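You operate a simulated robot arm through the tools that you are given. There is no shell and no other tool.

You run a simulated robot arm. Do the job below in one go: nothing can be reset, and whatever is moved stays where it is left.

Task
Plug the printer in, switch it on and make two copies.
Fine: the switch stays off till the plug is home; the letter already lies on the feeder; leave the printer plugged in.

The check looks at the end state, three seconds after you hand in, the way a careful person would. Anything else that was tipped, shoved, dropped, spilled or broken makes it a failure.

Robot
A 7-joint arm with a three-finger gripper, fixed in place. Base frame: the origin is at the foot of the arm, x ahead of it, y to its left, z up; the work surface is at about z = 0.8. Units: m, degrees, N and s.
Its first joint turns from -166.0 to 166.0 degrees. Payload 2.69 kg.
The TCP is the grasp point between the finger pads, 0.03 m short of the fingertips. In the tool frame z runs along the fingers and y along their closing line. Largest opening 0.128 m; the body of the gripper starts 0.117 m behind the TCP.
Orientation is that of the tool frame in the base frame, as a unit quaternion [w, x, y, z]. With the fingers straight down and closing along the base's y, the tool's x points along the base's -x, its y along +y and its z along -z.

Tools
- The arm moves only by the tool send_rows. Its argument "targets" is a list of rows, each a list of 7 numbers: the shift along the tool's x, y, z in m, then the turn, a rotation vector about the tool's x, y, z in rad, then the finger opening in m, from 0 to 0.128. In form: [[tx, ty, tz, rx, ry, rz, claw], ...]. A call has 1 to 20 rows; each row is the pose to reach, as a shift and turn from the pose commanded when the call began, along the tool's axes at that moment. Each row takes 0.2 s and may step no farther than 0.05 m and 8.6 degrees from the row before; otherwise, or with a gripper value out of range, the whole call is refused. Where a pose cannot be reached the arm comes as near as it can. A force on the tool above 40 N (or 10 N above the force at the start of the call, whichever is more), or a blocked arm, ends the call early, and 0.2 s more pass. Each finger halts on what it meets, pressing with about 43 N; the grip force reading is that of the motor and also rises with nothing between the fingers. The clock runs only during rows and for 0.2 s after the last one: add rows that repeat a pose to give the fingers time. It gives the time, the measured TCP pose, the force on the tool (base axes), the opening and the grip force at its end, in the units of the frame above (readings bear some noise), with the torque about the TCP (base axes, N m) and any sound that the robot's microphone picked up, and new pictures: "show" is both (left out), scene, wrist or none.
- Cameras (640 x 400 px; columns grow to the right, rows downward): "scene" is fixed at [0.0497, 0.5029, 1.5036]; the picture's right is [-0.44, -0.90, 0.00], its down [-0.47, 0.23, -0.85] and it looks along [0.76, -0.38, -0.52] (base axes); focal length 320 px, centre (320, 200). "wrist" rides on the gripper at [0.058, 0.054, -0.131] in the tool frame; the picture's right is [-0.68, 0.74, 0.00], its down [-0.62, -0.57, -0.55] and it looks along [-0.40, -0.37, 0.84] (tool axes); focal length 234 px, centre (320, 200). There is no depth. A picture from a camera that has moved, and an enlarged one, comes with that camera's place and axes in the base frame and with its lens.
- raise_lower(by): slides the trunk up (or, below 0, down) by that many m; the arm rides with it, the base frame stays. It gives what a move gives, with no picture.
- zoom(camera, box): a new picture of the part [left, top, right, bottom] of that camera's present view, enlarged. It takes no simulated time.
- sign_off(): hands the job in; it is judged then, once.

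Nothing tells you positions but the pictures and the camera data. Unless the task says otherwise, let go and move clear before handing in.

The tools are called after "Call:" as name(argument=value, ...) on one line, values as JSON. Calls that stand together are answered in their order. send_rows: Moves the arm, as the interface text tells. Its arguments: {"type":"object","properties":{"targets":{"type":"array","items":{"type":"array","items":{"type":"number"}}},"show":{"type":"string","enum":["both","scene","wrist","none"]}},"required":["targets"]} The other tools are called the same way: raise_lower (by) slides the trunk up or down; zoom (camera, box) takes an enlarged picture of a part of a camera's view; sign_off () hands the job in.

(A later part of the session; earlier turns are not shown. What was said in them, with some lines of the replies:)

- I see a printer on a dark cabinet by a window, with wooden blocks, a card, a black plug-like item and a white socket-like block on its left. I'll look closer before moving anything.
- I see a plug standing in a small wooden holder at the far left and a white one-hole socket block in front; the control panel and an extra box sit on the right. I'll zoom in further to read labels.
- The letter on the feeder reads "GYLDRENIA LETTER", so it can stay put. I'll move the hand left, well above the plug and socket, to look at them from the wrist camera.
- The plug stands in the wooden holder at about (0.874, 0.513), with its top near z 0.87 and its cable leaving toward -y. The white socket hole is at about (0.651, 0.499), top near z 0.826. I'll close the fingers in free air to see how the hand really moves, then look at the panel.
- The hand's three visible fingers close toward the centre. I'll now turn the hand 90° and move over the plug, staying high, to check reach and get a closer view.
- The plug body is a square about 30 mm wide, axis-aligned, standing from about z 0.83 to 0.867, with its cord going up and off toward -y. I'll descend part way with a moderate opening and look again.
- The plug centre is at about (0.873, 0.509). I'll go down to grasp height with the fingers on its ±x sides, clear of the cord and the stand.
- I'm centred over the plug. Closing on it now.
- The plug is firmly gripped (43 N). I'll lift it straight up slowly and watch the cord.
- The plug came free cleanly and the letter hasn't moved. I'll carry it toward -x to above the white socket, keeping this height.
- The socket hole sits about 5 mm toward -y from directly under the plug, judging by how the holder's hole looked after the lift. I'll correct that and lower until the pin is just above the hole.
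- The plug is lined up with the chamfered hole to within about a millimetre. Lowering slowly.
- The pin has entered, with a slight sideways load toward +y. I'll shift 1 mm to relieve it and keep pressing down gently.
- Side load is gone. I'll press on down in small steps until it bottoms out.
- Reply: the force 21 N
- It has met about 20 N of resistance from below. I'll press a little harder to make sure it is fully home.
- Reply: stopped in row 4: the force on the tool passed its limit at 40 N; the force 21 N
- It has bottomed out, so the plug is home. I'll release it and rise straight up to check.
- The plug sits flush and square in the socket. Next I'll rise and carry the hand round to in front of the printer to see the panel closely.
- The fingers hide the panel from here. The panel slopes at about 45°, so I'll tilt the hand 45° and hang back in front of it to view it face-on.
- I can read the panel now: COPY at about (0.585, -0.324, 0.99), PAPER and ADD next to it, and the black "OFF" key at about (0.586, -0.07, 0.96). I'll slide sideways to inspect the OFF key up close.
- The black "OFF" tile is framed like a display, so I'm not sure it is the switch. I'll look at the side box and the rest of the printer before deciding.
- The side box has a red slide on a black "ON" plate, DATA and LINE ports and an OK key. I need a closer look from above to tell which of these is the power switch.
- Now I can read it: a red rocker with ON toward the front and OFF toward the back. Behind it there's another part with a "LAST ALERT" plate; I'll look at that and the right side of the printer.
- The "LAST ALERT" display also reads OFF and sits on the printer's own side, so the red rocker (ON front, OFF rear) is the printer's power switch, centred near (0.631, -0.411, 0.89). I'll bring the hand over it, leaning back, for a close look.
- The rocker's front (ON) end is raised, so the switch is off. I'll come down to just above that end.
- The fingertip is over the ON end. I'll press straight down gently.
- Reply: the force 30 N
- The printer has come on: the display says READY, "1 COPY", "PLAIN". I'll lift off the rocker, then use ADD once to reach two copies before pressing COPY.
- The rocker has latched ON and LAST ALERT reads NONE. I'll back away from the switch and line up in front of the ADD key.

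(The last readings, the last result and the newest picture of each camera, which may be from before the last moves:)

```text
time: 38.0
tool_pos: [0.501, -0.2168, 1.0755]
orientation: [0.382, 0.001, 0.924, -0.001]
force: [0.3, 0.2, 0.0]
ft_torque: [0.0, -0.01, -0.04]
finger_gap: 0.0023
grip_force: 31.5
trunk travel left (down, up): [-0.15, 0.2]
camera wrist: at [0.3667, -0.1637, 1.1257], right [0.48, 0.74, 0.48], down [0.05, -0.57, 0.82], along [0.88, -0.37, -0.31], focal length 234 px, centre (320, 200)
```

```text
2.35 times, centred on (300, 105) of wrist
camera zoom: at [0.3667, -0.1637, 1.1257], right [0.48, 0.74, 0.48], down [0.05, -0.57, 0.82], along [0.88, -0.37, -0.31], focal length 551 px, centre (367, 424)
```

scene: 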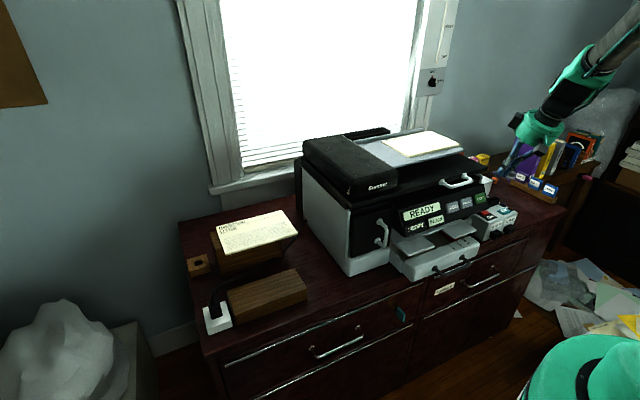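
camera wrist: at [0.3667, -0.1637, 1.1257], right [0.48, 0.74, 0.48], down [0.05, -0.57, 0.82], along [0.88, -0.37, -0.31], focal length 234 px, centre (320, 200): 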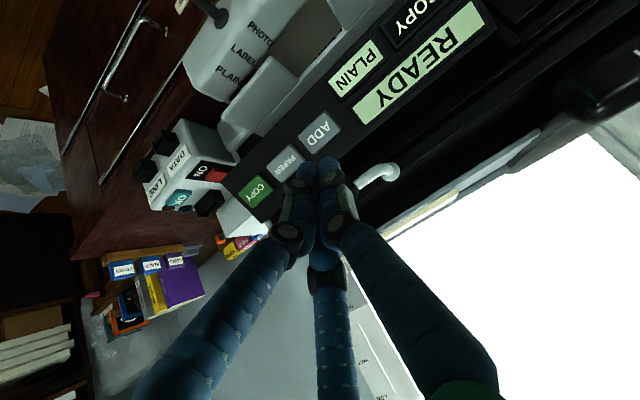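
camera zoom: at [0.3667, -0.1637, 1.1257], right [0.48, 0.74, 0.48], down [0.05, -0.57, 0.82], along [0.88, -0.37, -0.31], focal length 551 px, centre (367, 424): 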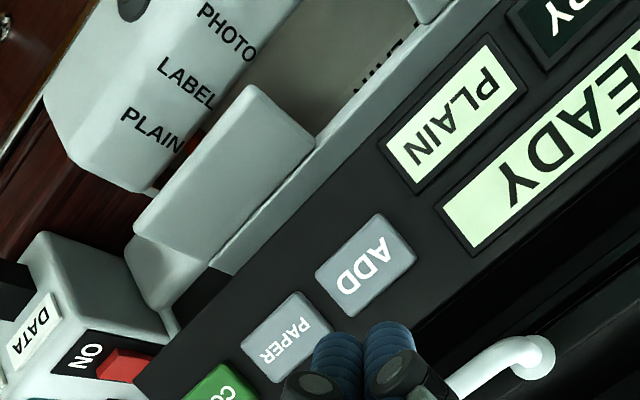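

ADD's face is at about (0.598, -0.219, 0.979), nearly straight ahead along the tool axis. I'll advance to about 2 cm short of it and re-check the aim.

Call:
send_rows(targets=[[-0.001, -0.001, 0.03, 0, 0, 0, 0.0], [-0.002, -0.001, 0.06, 0, 0, 0, 0.0], [-0.002, -0.001, 0.08, 0, 0, 0, 0.0], [-0.002, -0.001, 0.08, 0, 0, 0, 0.0]])

Call:
zoom(camera="wrist", box=[240, 90, 400, 220])

Call:
zoom(camera="scene", box=[390, 150, 530, 260])

```text
time: 39.0
tool_pos: [0.5575, -0.2187, 1.021]
orientation: [0.381, 0.001, 0.924, 0.001]
force: [0.9, -0.4, 0.0]
ft_torque: [0.01, 0.02, 0.0]
finger_gap: 0.0019
grip_force: 31.5
trunk travel left (down, up): [-0.15, 0.2]
camera wrist: at [0.4241, -0.1657, 1.0712], right [0.48, 0.73, 0.48], down [0.05, -0.57, 0.82], along [0.88, -0.37, -0.31], focal length 234 px, centre (320, 200)
```

scene: 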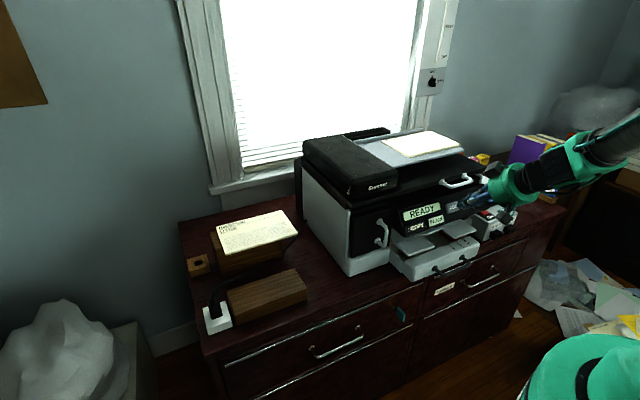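
wrist: 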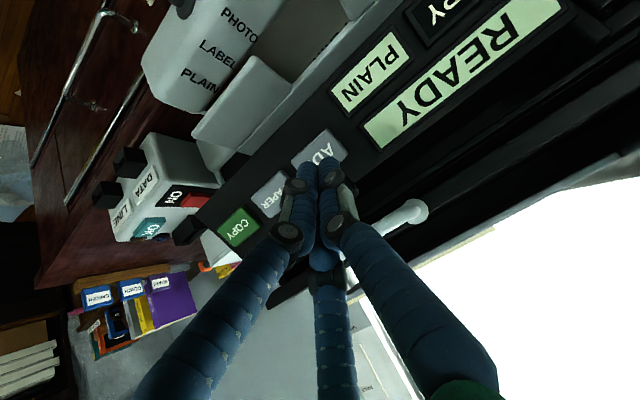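

```text
3.08 times, centred on (320, 155) of wrist
camera zoom: at [0.4241, -0.1657, 1.0712], right [0.48, 0.73, 0.48], down [0.05, -0.57, 0.82], along [0.88, -0.37, -0.31], focal length 720 px, centre (320, 338)
```

zoom: 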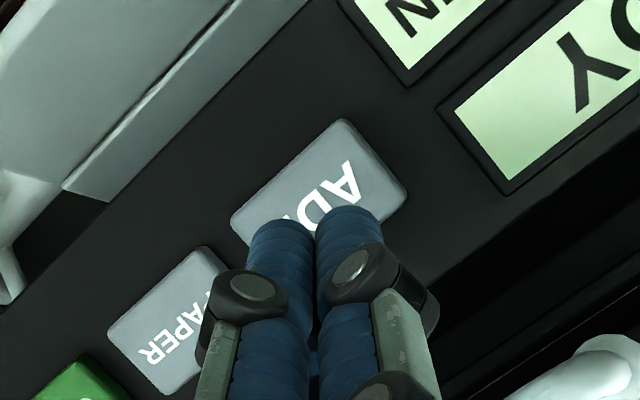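

```text
3.64 times, centred on (460, 205) of scene
camera zoom: at [0.0497, 0.5029, 1.5036], right [-0.44, -0.9, 0.0], down [-0.47, 0.23, -0.85], along [0.76, -0.38, -0.52], focal length 1162 px, centre (-189, 182)
```

zoom: 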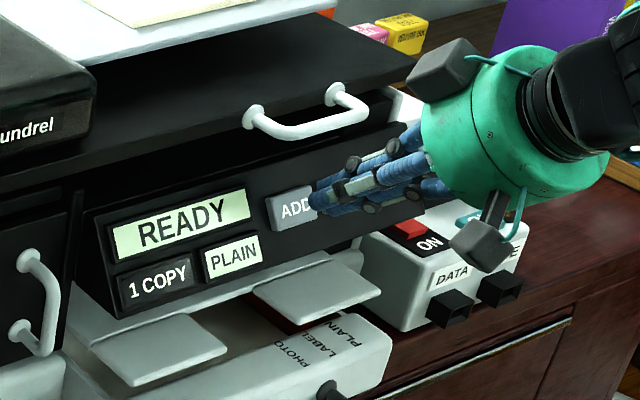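

I'm aimed at the middle of ADD with about 27 mm to go. Pressing in slowly.

Call:
send_rows(targets=[[0, 0, 0.015, 0, 0, 0, 0.0], [0, 0, 0.022, 0, 0, 0, 0.0], [0, 0, 0.026, 0, 0, 0, 0.0], [0, 0, 0.029, 0, 0, 0, 0.0]], show="none")

Call:
zoom(camera="scene", box=[390, 150, 530, 260])

```text
time: 40.0
tool_pos: [0.5787, -0.2185, 0.9989]
orientation: [0.381, 0.0, 0.924, 0.001]
force: [0.7, 0.2, 0.2]
ft_torque: [-0.01, 0.01, -0.01]
finger_gap: 0.0022
grip_force: 31.5
trunk travel left (down, up): [-0.15, 0.2]
```

```text
3.64 times, centred on (460, 205) of scene
camera zoom: at [0.0497, 0.5029, 1.5036], right [-0.44, -0.9, 0.0], down [-0.47, 0.23, -0.85], along [0.76, -0.38, -0.52], focal length 1162 px, centre (-189, 182)
```

zoom: 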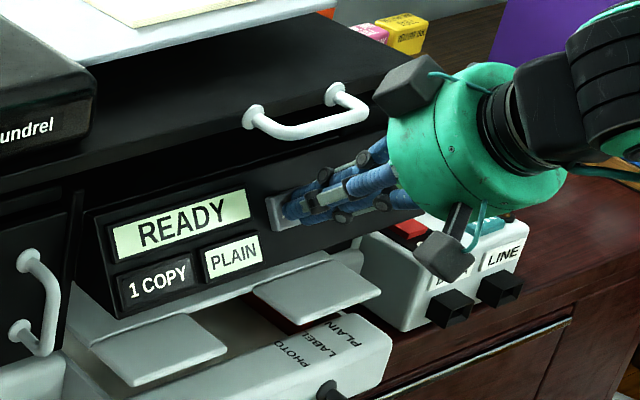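

Call:
send_rows(targets=[[0, 0, 0.002, 0, 0, 0, 0.0], [0, 0, 0.004, 0, 0, 0, 0.0], [0, 0, 0.006, 0, 0, 0, 0.0]], show="none")

Call:
zoom(camera="scene", box=[390, 150, 530, 260])

```text
time: 40.8
tool_pos: [0.5819, -0.2179, 0.9947]
orientation: [0.382, 0.0, 0.924, 0.0]
force: [-1.7, -0.2, 2.3]
ft_torque: [-0.03, -0.07, 0.01]
finger_gap: 0.0022
grip_force: 31.7
trunk travel left (down, up): [-0.15, 0.2]
heard: click
```

```text
3.64 times, centred on (460, 205) of scene
camera zoom: at [0.0497, 0.5029, 1.5036], right [-0.44, -0.9, 0.0], down [-0.47, 0.23, -0.85], along [0.76, -0.38, -0.52], focal length 1162 px, centre (-189, 182)
```

zoom: 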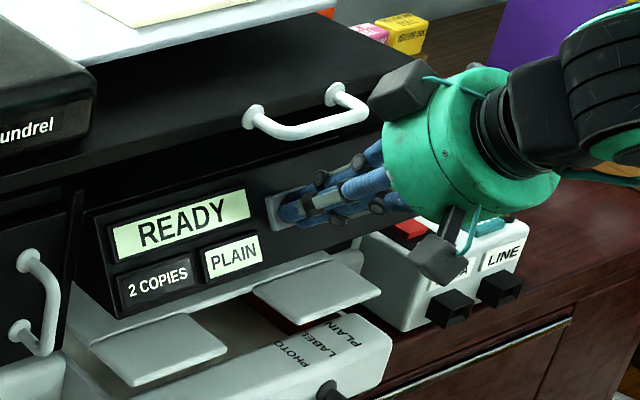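

A click, and the display now says "2 COPIES". I'll back straight off, then move across to COPY.

Call:
send_rows(targets=[[0, 0, -0.02, 0, 0, 0, 0.0], [0, 0, -0.06, 0, 0, 0, 0.0], [0, -0.03, -0.09, 0, 0, 0, 0.0], [0, -0.075, -0.09, 0, 0, 0, 0.0], [0, -0.118, -0.09, 0, 0, 0, 0.0], [0, -0.118, -0.09, 0, 0, 0, 0.0]])

Call:
zoom(camera="wrist", box=[220, 50, 420, 200])

Call:
zoom(camera="scene", box=[390, 150, 530, 260])

```text
time: 42.1
tool_pos: [0.5168, -0.3383, 1.0622]
orientation: [0.381, 0.002, 0.925, 0.001]
force: [0.6, 0.0, -0.4]
ft_torque: [0.05, -0.02, 0.04]
finger_gap: 0.002
grip_force: 31.5
trunk travel left (down, up): [-0.15, 0.2]
camera wrist: at [0.3837, -0.2843, 1.1125], right [0.48, 0.73, 0.48], down [0.05, -0.57, 0.82], along [0.88, -0.37, -0.31], focal length 234 px, centre (320, 200)
```

scene: 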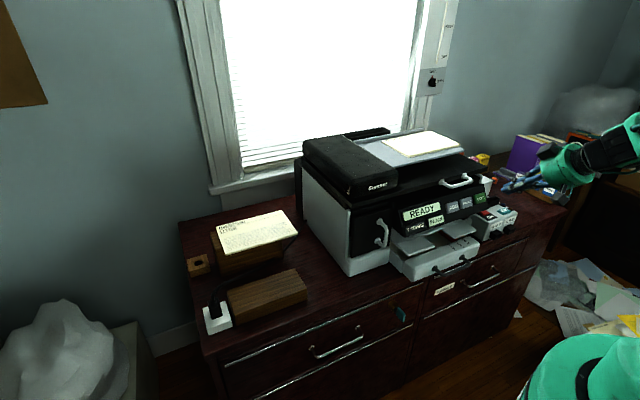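
wrist: 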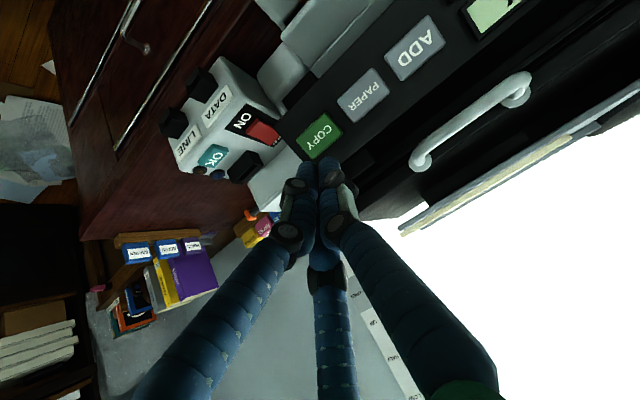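

```text
2.67 times, centred on (320, 125) of wrist
camera zoom: at [0.3837, -0.2843, 1.1125], right [0.48, 0.73, 0.48], down [0.05, -0.57, 0.82], along [0.88, -0.37, -0.31], focal length 624 px, centre (320, 400)
```

zoom: 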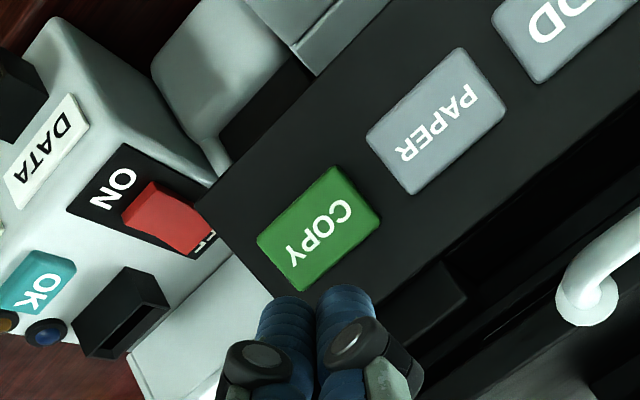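

```text
3.64 times, centred on (460, 205) of scene
camera zoom: at [0.0497, 0.5029, 1.5036], right [-0.44, -0.9, 0.0], down [-0.47, 0.23, -0.85], along [0.76, -0.38, -0.52], focal length 1162 px, centre (-189, 182)
```

zoom: 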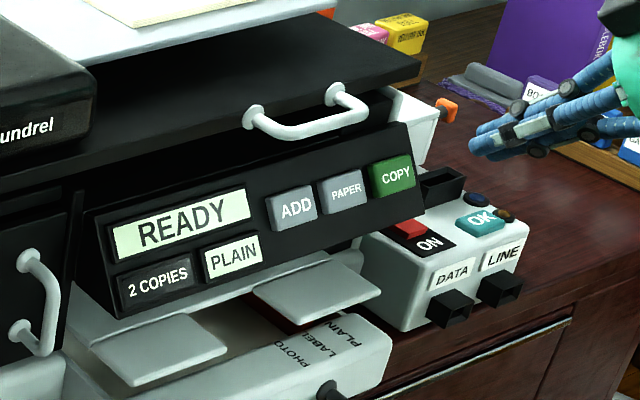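

COPY is centred on the tool axis. I'll advance and press it once.

Call:
send_rows(targets=[[0, 0, 0.03, 0, 0, 0, 0.0], [0, 0, 0.06, 0, 0, 0, 0.0], [0, 0, 0.078, 0, 0, 0, 0.0], [0, 0, 0.084, 0, 0, 0, 0.0], [0, 0, 0.087, 0, 0, 0, 0.0], [0, 0, 0.09, 0, 0, 0, 0.0]], show="scene")

Call:
zoom(camera="scene", box=[380, 150, 520, 280])

```text
time: 43.5
tool_pos: [0.582, -0.3361, 0.9943]
orientation: [0.382, 0.0, 0.924, 0.0]
force: [-1.4, -1.0, 2.4]
ft_torque: [-0.01, -0.04, -0.07]
finger_gap: 0.0021
grip_force: 31.3
trunk travel left (down, up): [-0.15, 0.2]
heard: click
```

scene: 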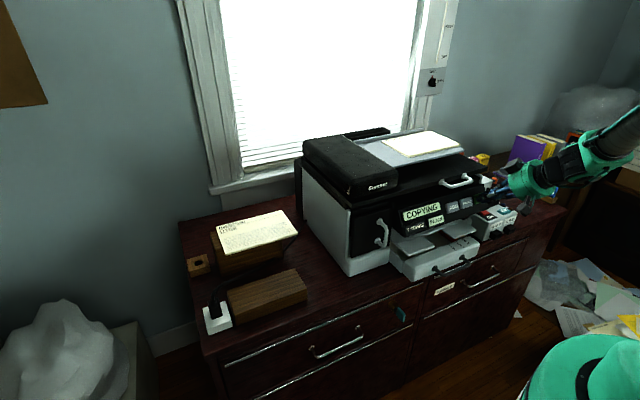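

```text
3.08 times, centred on (450, 215) of scene
camera zoom: at [0.0497, 0.5029, 1.5036], right [-0.44, -0.9, 0.0], down [-0.47, 0.23, -0.85], along [0.76, -0.38, -0.52], focal length 983 px, centre (-80, 154)
```

zoom: 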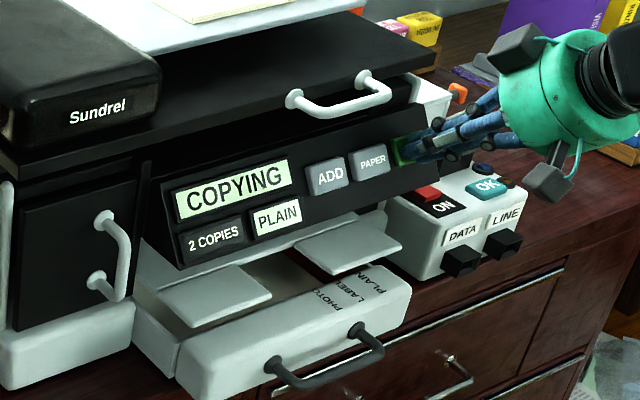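

It is COPYING. I'll back the hand well clear, up and toward me, and watch it run.

Call:
send_rows(targets=[[0, 0, -0.02, 0, 0, 0, 0.0], [0, 0, -0.06, 0, 0, 0, 0.0], [0, 0, -0.1, 0, 0, 0, 0.0], [0, 0, -0.14, 0, 0, 0, 0.0], [0, -0.02, -0.18, 0, 0, 0, 0.0], [0, -0.02, -0.18, 0, 0, 0, 0.0], [0, -0.02, -0.18, 0, 0, 0, 0.0], [0, -0.02, -0.18, 0, 0, 0, 0.0]], show="scene")

Call:
zoom(camera="scene", box=[320, 120, 520, 290])

```text
time: 45.5
tool_pos: [0.4973, -0.3024, 1.1257]
orientation: [0.381, -0.054, 0.923, 0.024]
force: [-0.1, -0.6, 1.4]
ft_torque: [-0.02, 0.01, 0.0]
finger_gap: 0.0021
grip_force: 31.0
trunk travel left (down, up): [-0.15, 0.2]
stopped in row 8: the arm was blocked; the commanded pose is now the measured one
```

scene: 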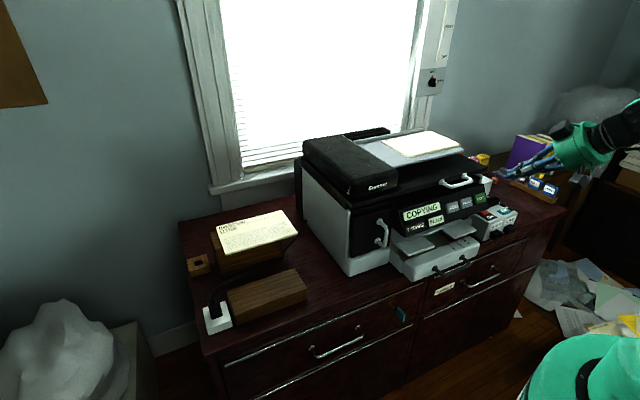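

```text
2.35 times, centred on (420, 205) of scene
camera zoom: at [0.0497, 0.5029, 1.5036], right [-0.44, -0.9, 0.0], down [-0.47, 0.23, -0.85], along [0.76, -0.38, -0.52], focal length 752 px, centre (85, 188)
```

zoom: 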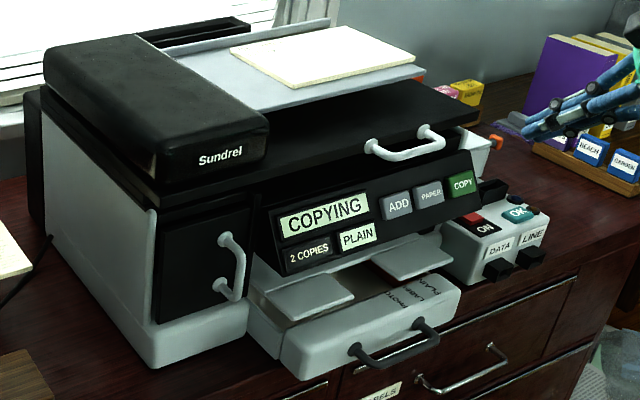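

The arm hit a limit while drawing back (no force at the tool). I'll hold here and check the picture.

Call:
send_rows(targets=[[0, 0, 0, 0, 0, 0, 0.0], [0, 0, 0, 0, 0, 0, 0.0]])

Call:
zoom(camera="scene", box=[320, 120, 520, 290])

```text
time: 46.1
tool_pos: [0.4957, -0.3024, 1.1255]
orientation: [0.38, -0.054, 0.923, 0.023]
force: [0.1, 0.2, 1.0]
ft_torque: [0.0, 0.02, -0.03]
finger_gap: 0.0023
grip_force: 31.2
trunk travel left (down, up): [-0.15, 0.2]
camera wrist: at [0.3574, -0.2648, 1.1763], right [0.39, 0.79, 0.48], down [0.12, -0.56, 0.82], along [0.91, -0.27, -0.31], focal length 234 px, centre (320, 200)
```

scene: 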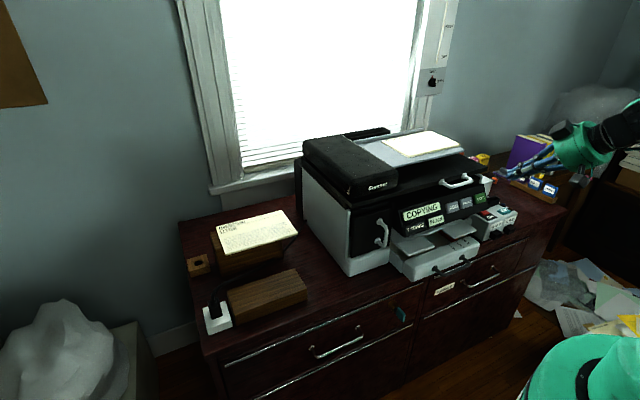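
wrist: 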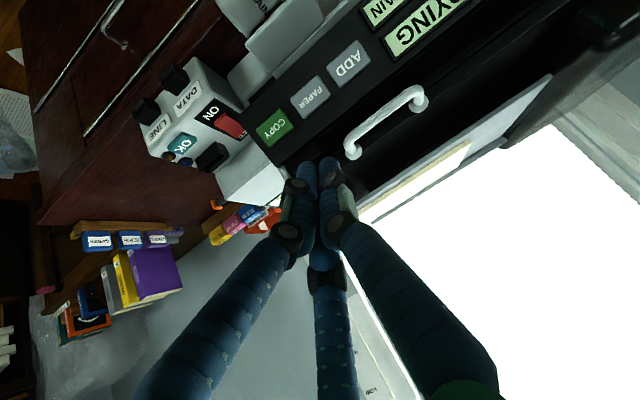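

```text
2.35 times, centred on (420, 205) of scene
camera zoom: at [0.0497, 0.5029, 1.5036], right [-0.44, -0.9, 0.0], down [-0.47, 0.23, -0.85], along [0.76, -0.38, -0.52], focal length 752 px, centre (85, 188)
```

zoom: 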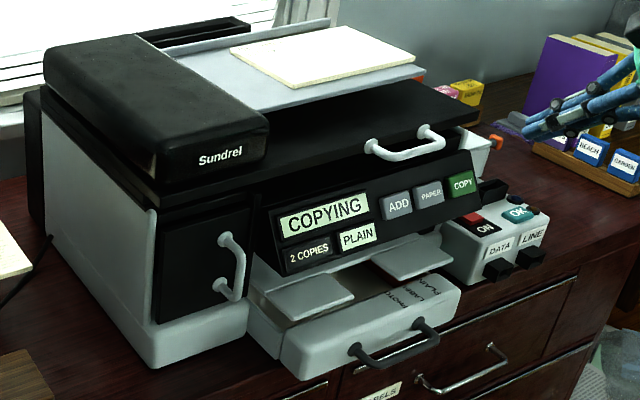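

Still copying with the hand clear. I'll wait in place.

Call:
send_rows(targets=[[0, 0, 0, 0, 0, 0, 0.0], [0, 0, 0, 0, 0, 0, 0.0], [0, 0, 0, 0, 0, 0, 0.0], [0, 0, 0, 0, 0, 0, 0.0], [0, 0, 0, 0, 0, 0, 0.0], [0, 0, 0, 0, 0, 0, 0.0], [0, 0, 0, 0, 0, 0, 0.0], [0, 0, 0, 0, 0, 0, 0.0], [0, 0, 0, 0, 0, 0, 0.0], [0, 0, 0, 0, 0, 0, 0.0]], show="scene")

Call:
zoom(camera="scene", box=[320, 120, 520, 290])

```text
time: 48.4
tool_pos: [0.4977, -0.3023, 1.1251]
orientation: [0.38, -0.054, 0.923, 0.024]
force: [0.2, -0.1, 0.0]
ft_torque: [-0.04, -0.01, 0.03]
finger_gap: 0.0021
grip_force: 30.7
trunk travel left (down, up): [-0.15, 0.2]
```

scene: 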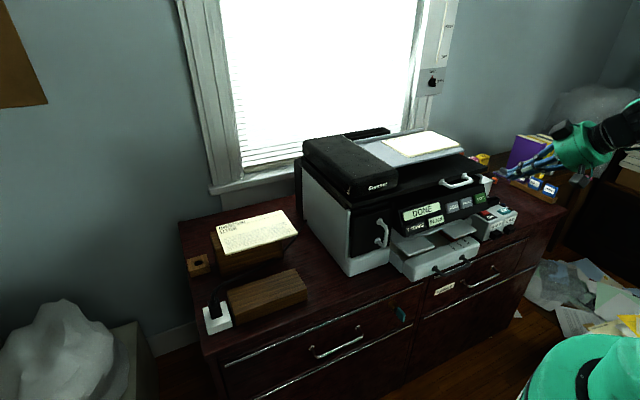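

```text
2.35 times, centred on (420, 205) of scene
camera zoom: at [0.0497, 0.5029, 1.5036], right [-0.44, -0.9, 0.0], down [-0.47, 0.23, -0.85], along [0.76, -0.38, -0.52], focal length 752 px, centre (85, 188)
```

zoom: 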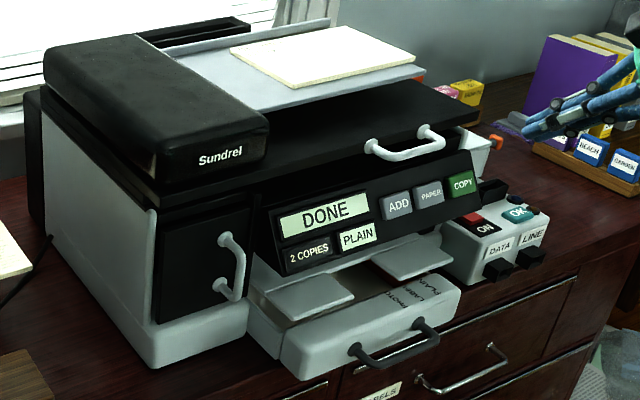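

The display says DONE with "2 COPIES". I'll check the tray area, the plug and everything else before handing in.

Call:
zoom(camera="scene", box=[385, 195, 525, 285])

Call:
zoom(camera="scene", box=[170, 190, 320, 340])

Call:
zoom(camera="wrist", box=[120, 0, 420, 200])

Call:
zoom(camera="scene", box=[460, 110, 640, 230])

```text
4.44 times, centred on (455, 240) of scene
camera zoom: at [0.0497, 0.5029, 1.5036], right [-0.44, -0.9, 0.0], down [-0.47, 0.23, -0.85], along [0.76, -0.38, -0.52], focal length 1420 px, centre (-280, 22)
```

zoom: 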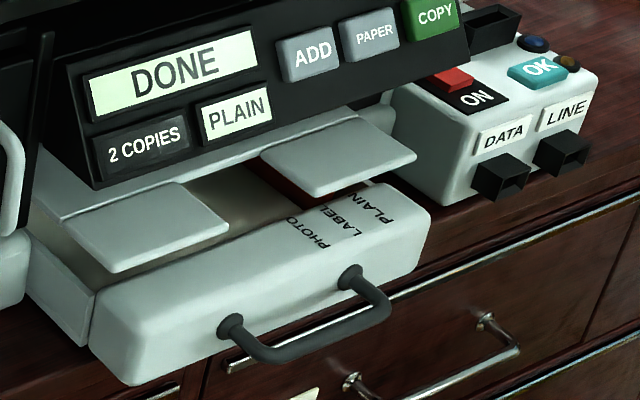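

```text
2.67 times, centred on (245, 265) of scene
camera zoom: at [0.0497, 0.5029, 1.5036], right [-0.44, -0.9, 0.0], down [-0.47, 0.23, -0.85], along [0.76, -0.38, -0.52], focal length 852 px, centre (520, 27)
```

zoom: 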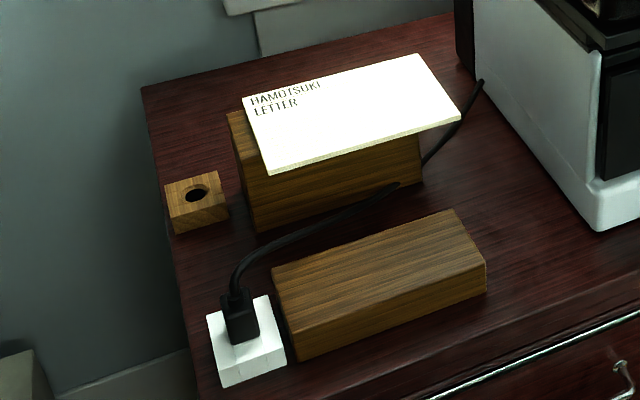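

```text
2.00 times, centred on (270, 100) of wrist
camera zoom: at [0.3574, -0.2648, 1.1764], right [0.39, 0.79, 0.48], down [0.12, -0.56, 0.82], along [0.91, -0.27, -0.31], focal length 468 px, centre (420, 400)
```

zoom: 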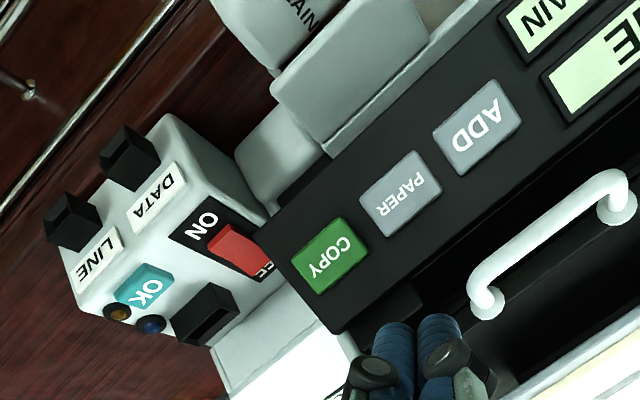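

```text
3.33 times, centred on (550, 170) of scene
camera zoom: at [0.0497, 0.5029, 1.5036], right [-0.44, -0.9, 0.0], down [-0.47, 0.23, -0.85], along [0.76, -0.38, -0.52], focal length 1065 px, centre (-447, 300)
```

zoom: 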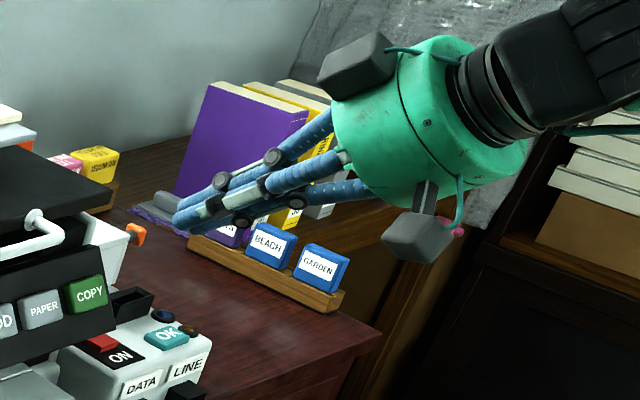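

The rocker is on, the plug is seated, and nothing else has moved. I'll lift the hand higher to be well clear and take a last look.

Call:
send_rows(targets=[[-0.0235, 0, -0.0237, 0, 0, 0, 0.0], [-0.047, 0, -0.0473, 0, 0, 0, 0.0], [-0.0704, 0, -0.071, 0, 0, 0, 0.0], [-0.0704, 0, -0.071, 0, 0, 0, 0.0]])

Call:
zoom(camera="scene", box=[290, 100, 530, 290])

Call:
zoom(camera="wrist", box=[120, 0, 480, 200])

```text
time: 49.4
tool_pos: [0.4956, -0.3014, 1.2283]
orientation: [0.382, -0.054, 0.922, 0.022]
force: [-0.4, 0.3, 0.2]
ft_torque: [0.0, 0.03, -0.02]
finger_gap: 0.002
grip_force: 31.6
trunk travel left (down, up): [-0.15, 0.2]
camera wrist: at [0.3573, -0.2646, 1.2786], right [0.39, 0.79, 0.48], down [0.11, -0.56, 0.82], along [0.91, -0.27, -0.31], focal length 234 px, centre (320, 200)
```

scene: 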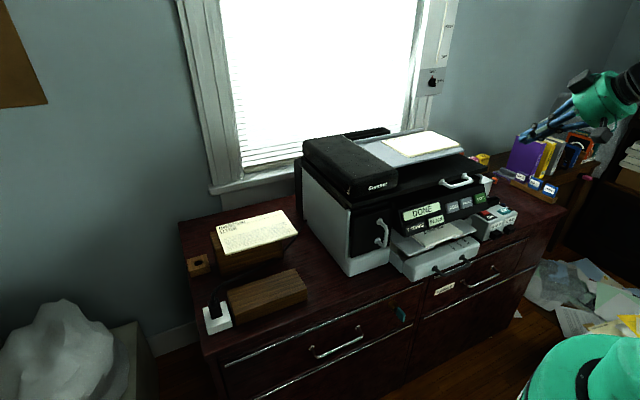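
wrist: 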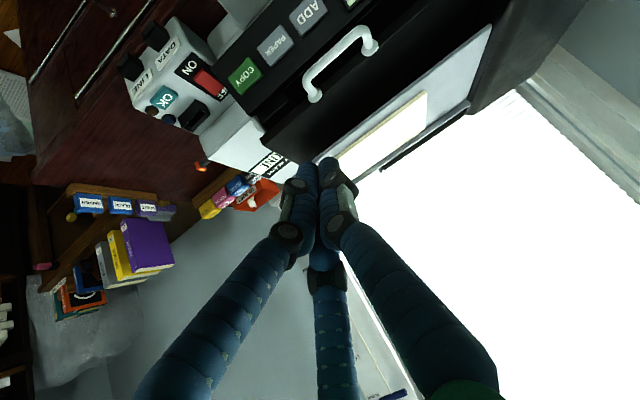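

```text
2.11 times, centred on (410, 195) of scene
camera zoom: at [0.0497, 0.5029, 1.5036], right [-0.44, -0.9, 0.0], down [-0.47, 0.23, -0.85], along [0.76, -0.38, -0.52], focal length 673 px, centre (130, 210)
```

zoom: 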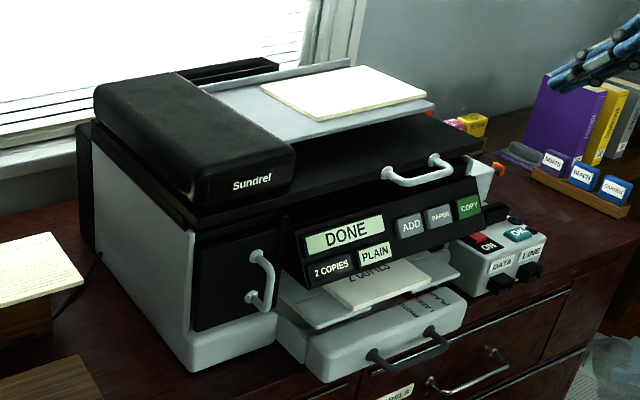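

```text
1.78 times, centred on (300, 100) of wrist
camera zoom: at [0.3573, -0.2646, 1.2786], right [0.39, 0.79, 0.48], down [0.11, -0.56, 0.82], along [0.91, -0.27, -0.31], focal length 416 px, centre (356, 378)
```

zoom: 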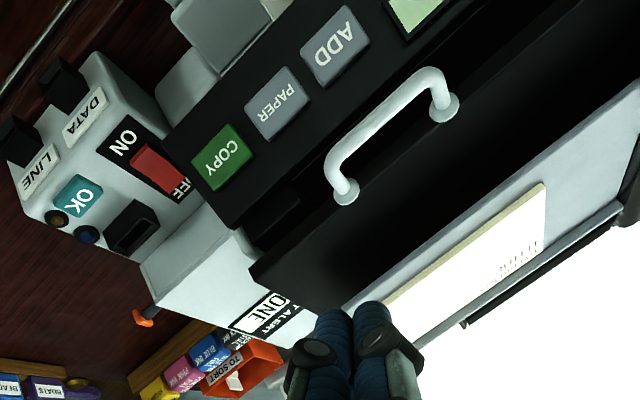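

Copies have now come out into the tray under the panel. I'll wait a moment for everything to settle and check them.

Call:
send_rows(targets=[[0, 0, 0, 0, 0, 0, 0.02], [0, 0, 0, 0, 0, 0, 0.02], [0, 0, 0, 0, 0, 0, 0.02], [0, 0, 0, 0, 0, 0, 0.02], [0, 0, 0, 0, 0, 0, 0.02], [0, 0, 0, 0, 0, 0, 0.02], [0, 0, 0, 0, 0, 0, 0.02], [0, 0, 0, 0, 0, 0, 0.02], [0, 0, 0, 0, 0, 0, 0.02], [0, 0, 0, 0, 0, 0, 0.02]], show="scene")

Call:
zoom(camera="scene", box=[385, 190, 525, 285])

```text
time: 51.5
tool_pos: [0.4976, -0.3019, 1.2253]
orientation: [0.38, -0.053, 0.923, 0.024]
force: [0.0, 0.4, -0.4]
ft_torque: [0.0, -0.02, 0.01]
finger_gap: 0.0199
grip_force: 0.1
trunk travel left (down, up): [-0.15, 0.2]
```

scene: 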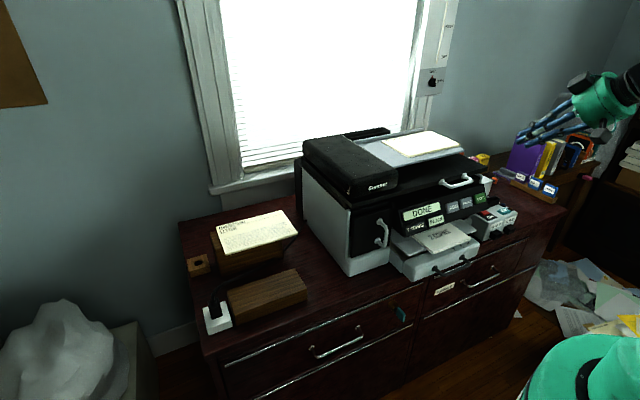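

```text
4.21 times, centred on (455, 238) of scene
camera zoom: at [0.0497, 0.5029, 1.5036], right [-0.44, -0.9, 0.0], down [-0.47, 0.23, -0.85], along [0.76, -0.38, -0.52], focal length 1345 px, centre (-248, 42)
```

zoom: 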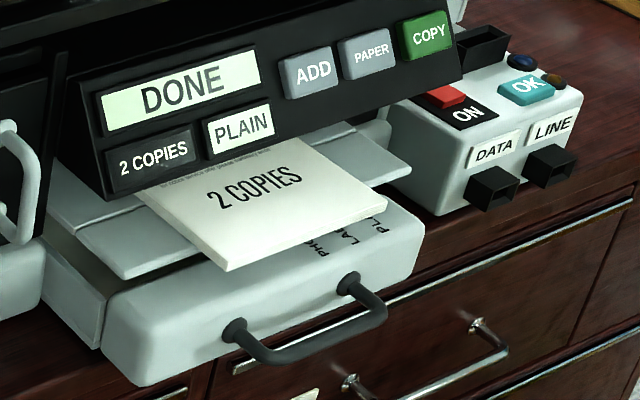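

The two copies, marked "2 COPIES", lie in the output tray. The display reads DONE, the printer is on and plugged in, and the hand is empty and clear, so I'm handing in.

Call:
sign_off()

```text
The job is handed in.
```

The printer is plugged in and switched on, and its two copies are in the output tray. The display reads DONE with "2 COPIES" on plain paper.

- **Plug:** it went from its wooden holder into the white socket and was pushed down until it stopped. It is still plugged in.
- **Switch:** the red rocker went to ON only after the plug was home, and the display then showed READY.
- **Copies:** I pressed ADD once to set two copies, then COPY once.
- **Arm stop:** while backing away from COPY the arm reported it was blocked and stopped. The tool read almost no force and nothing in the pictures had shifted. I then lifted the hand straight up, clear of the printer.

The gripper is empty, and the letter on the feeder and the other items look as they did at the start.
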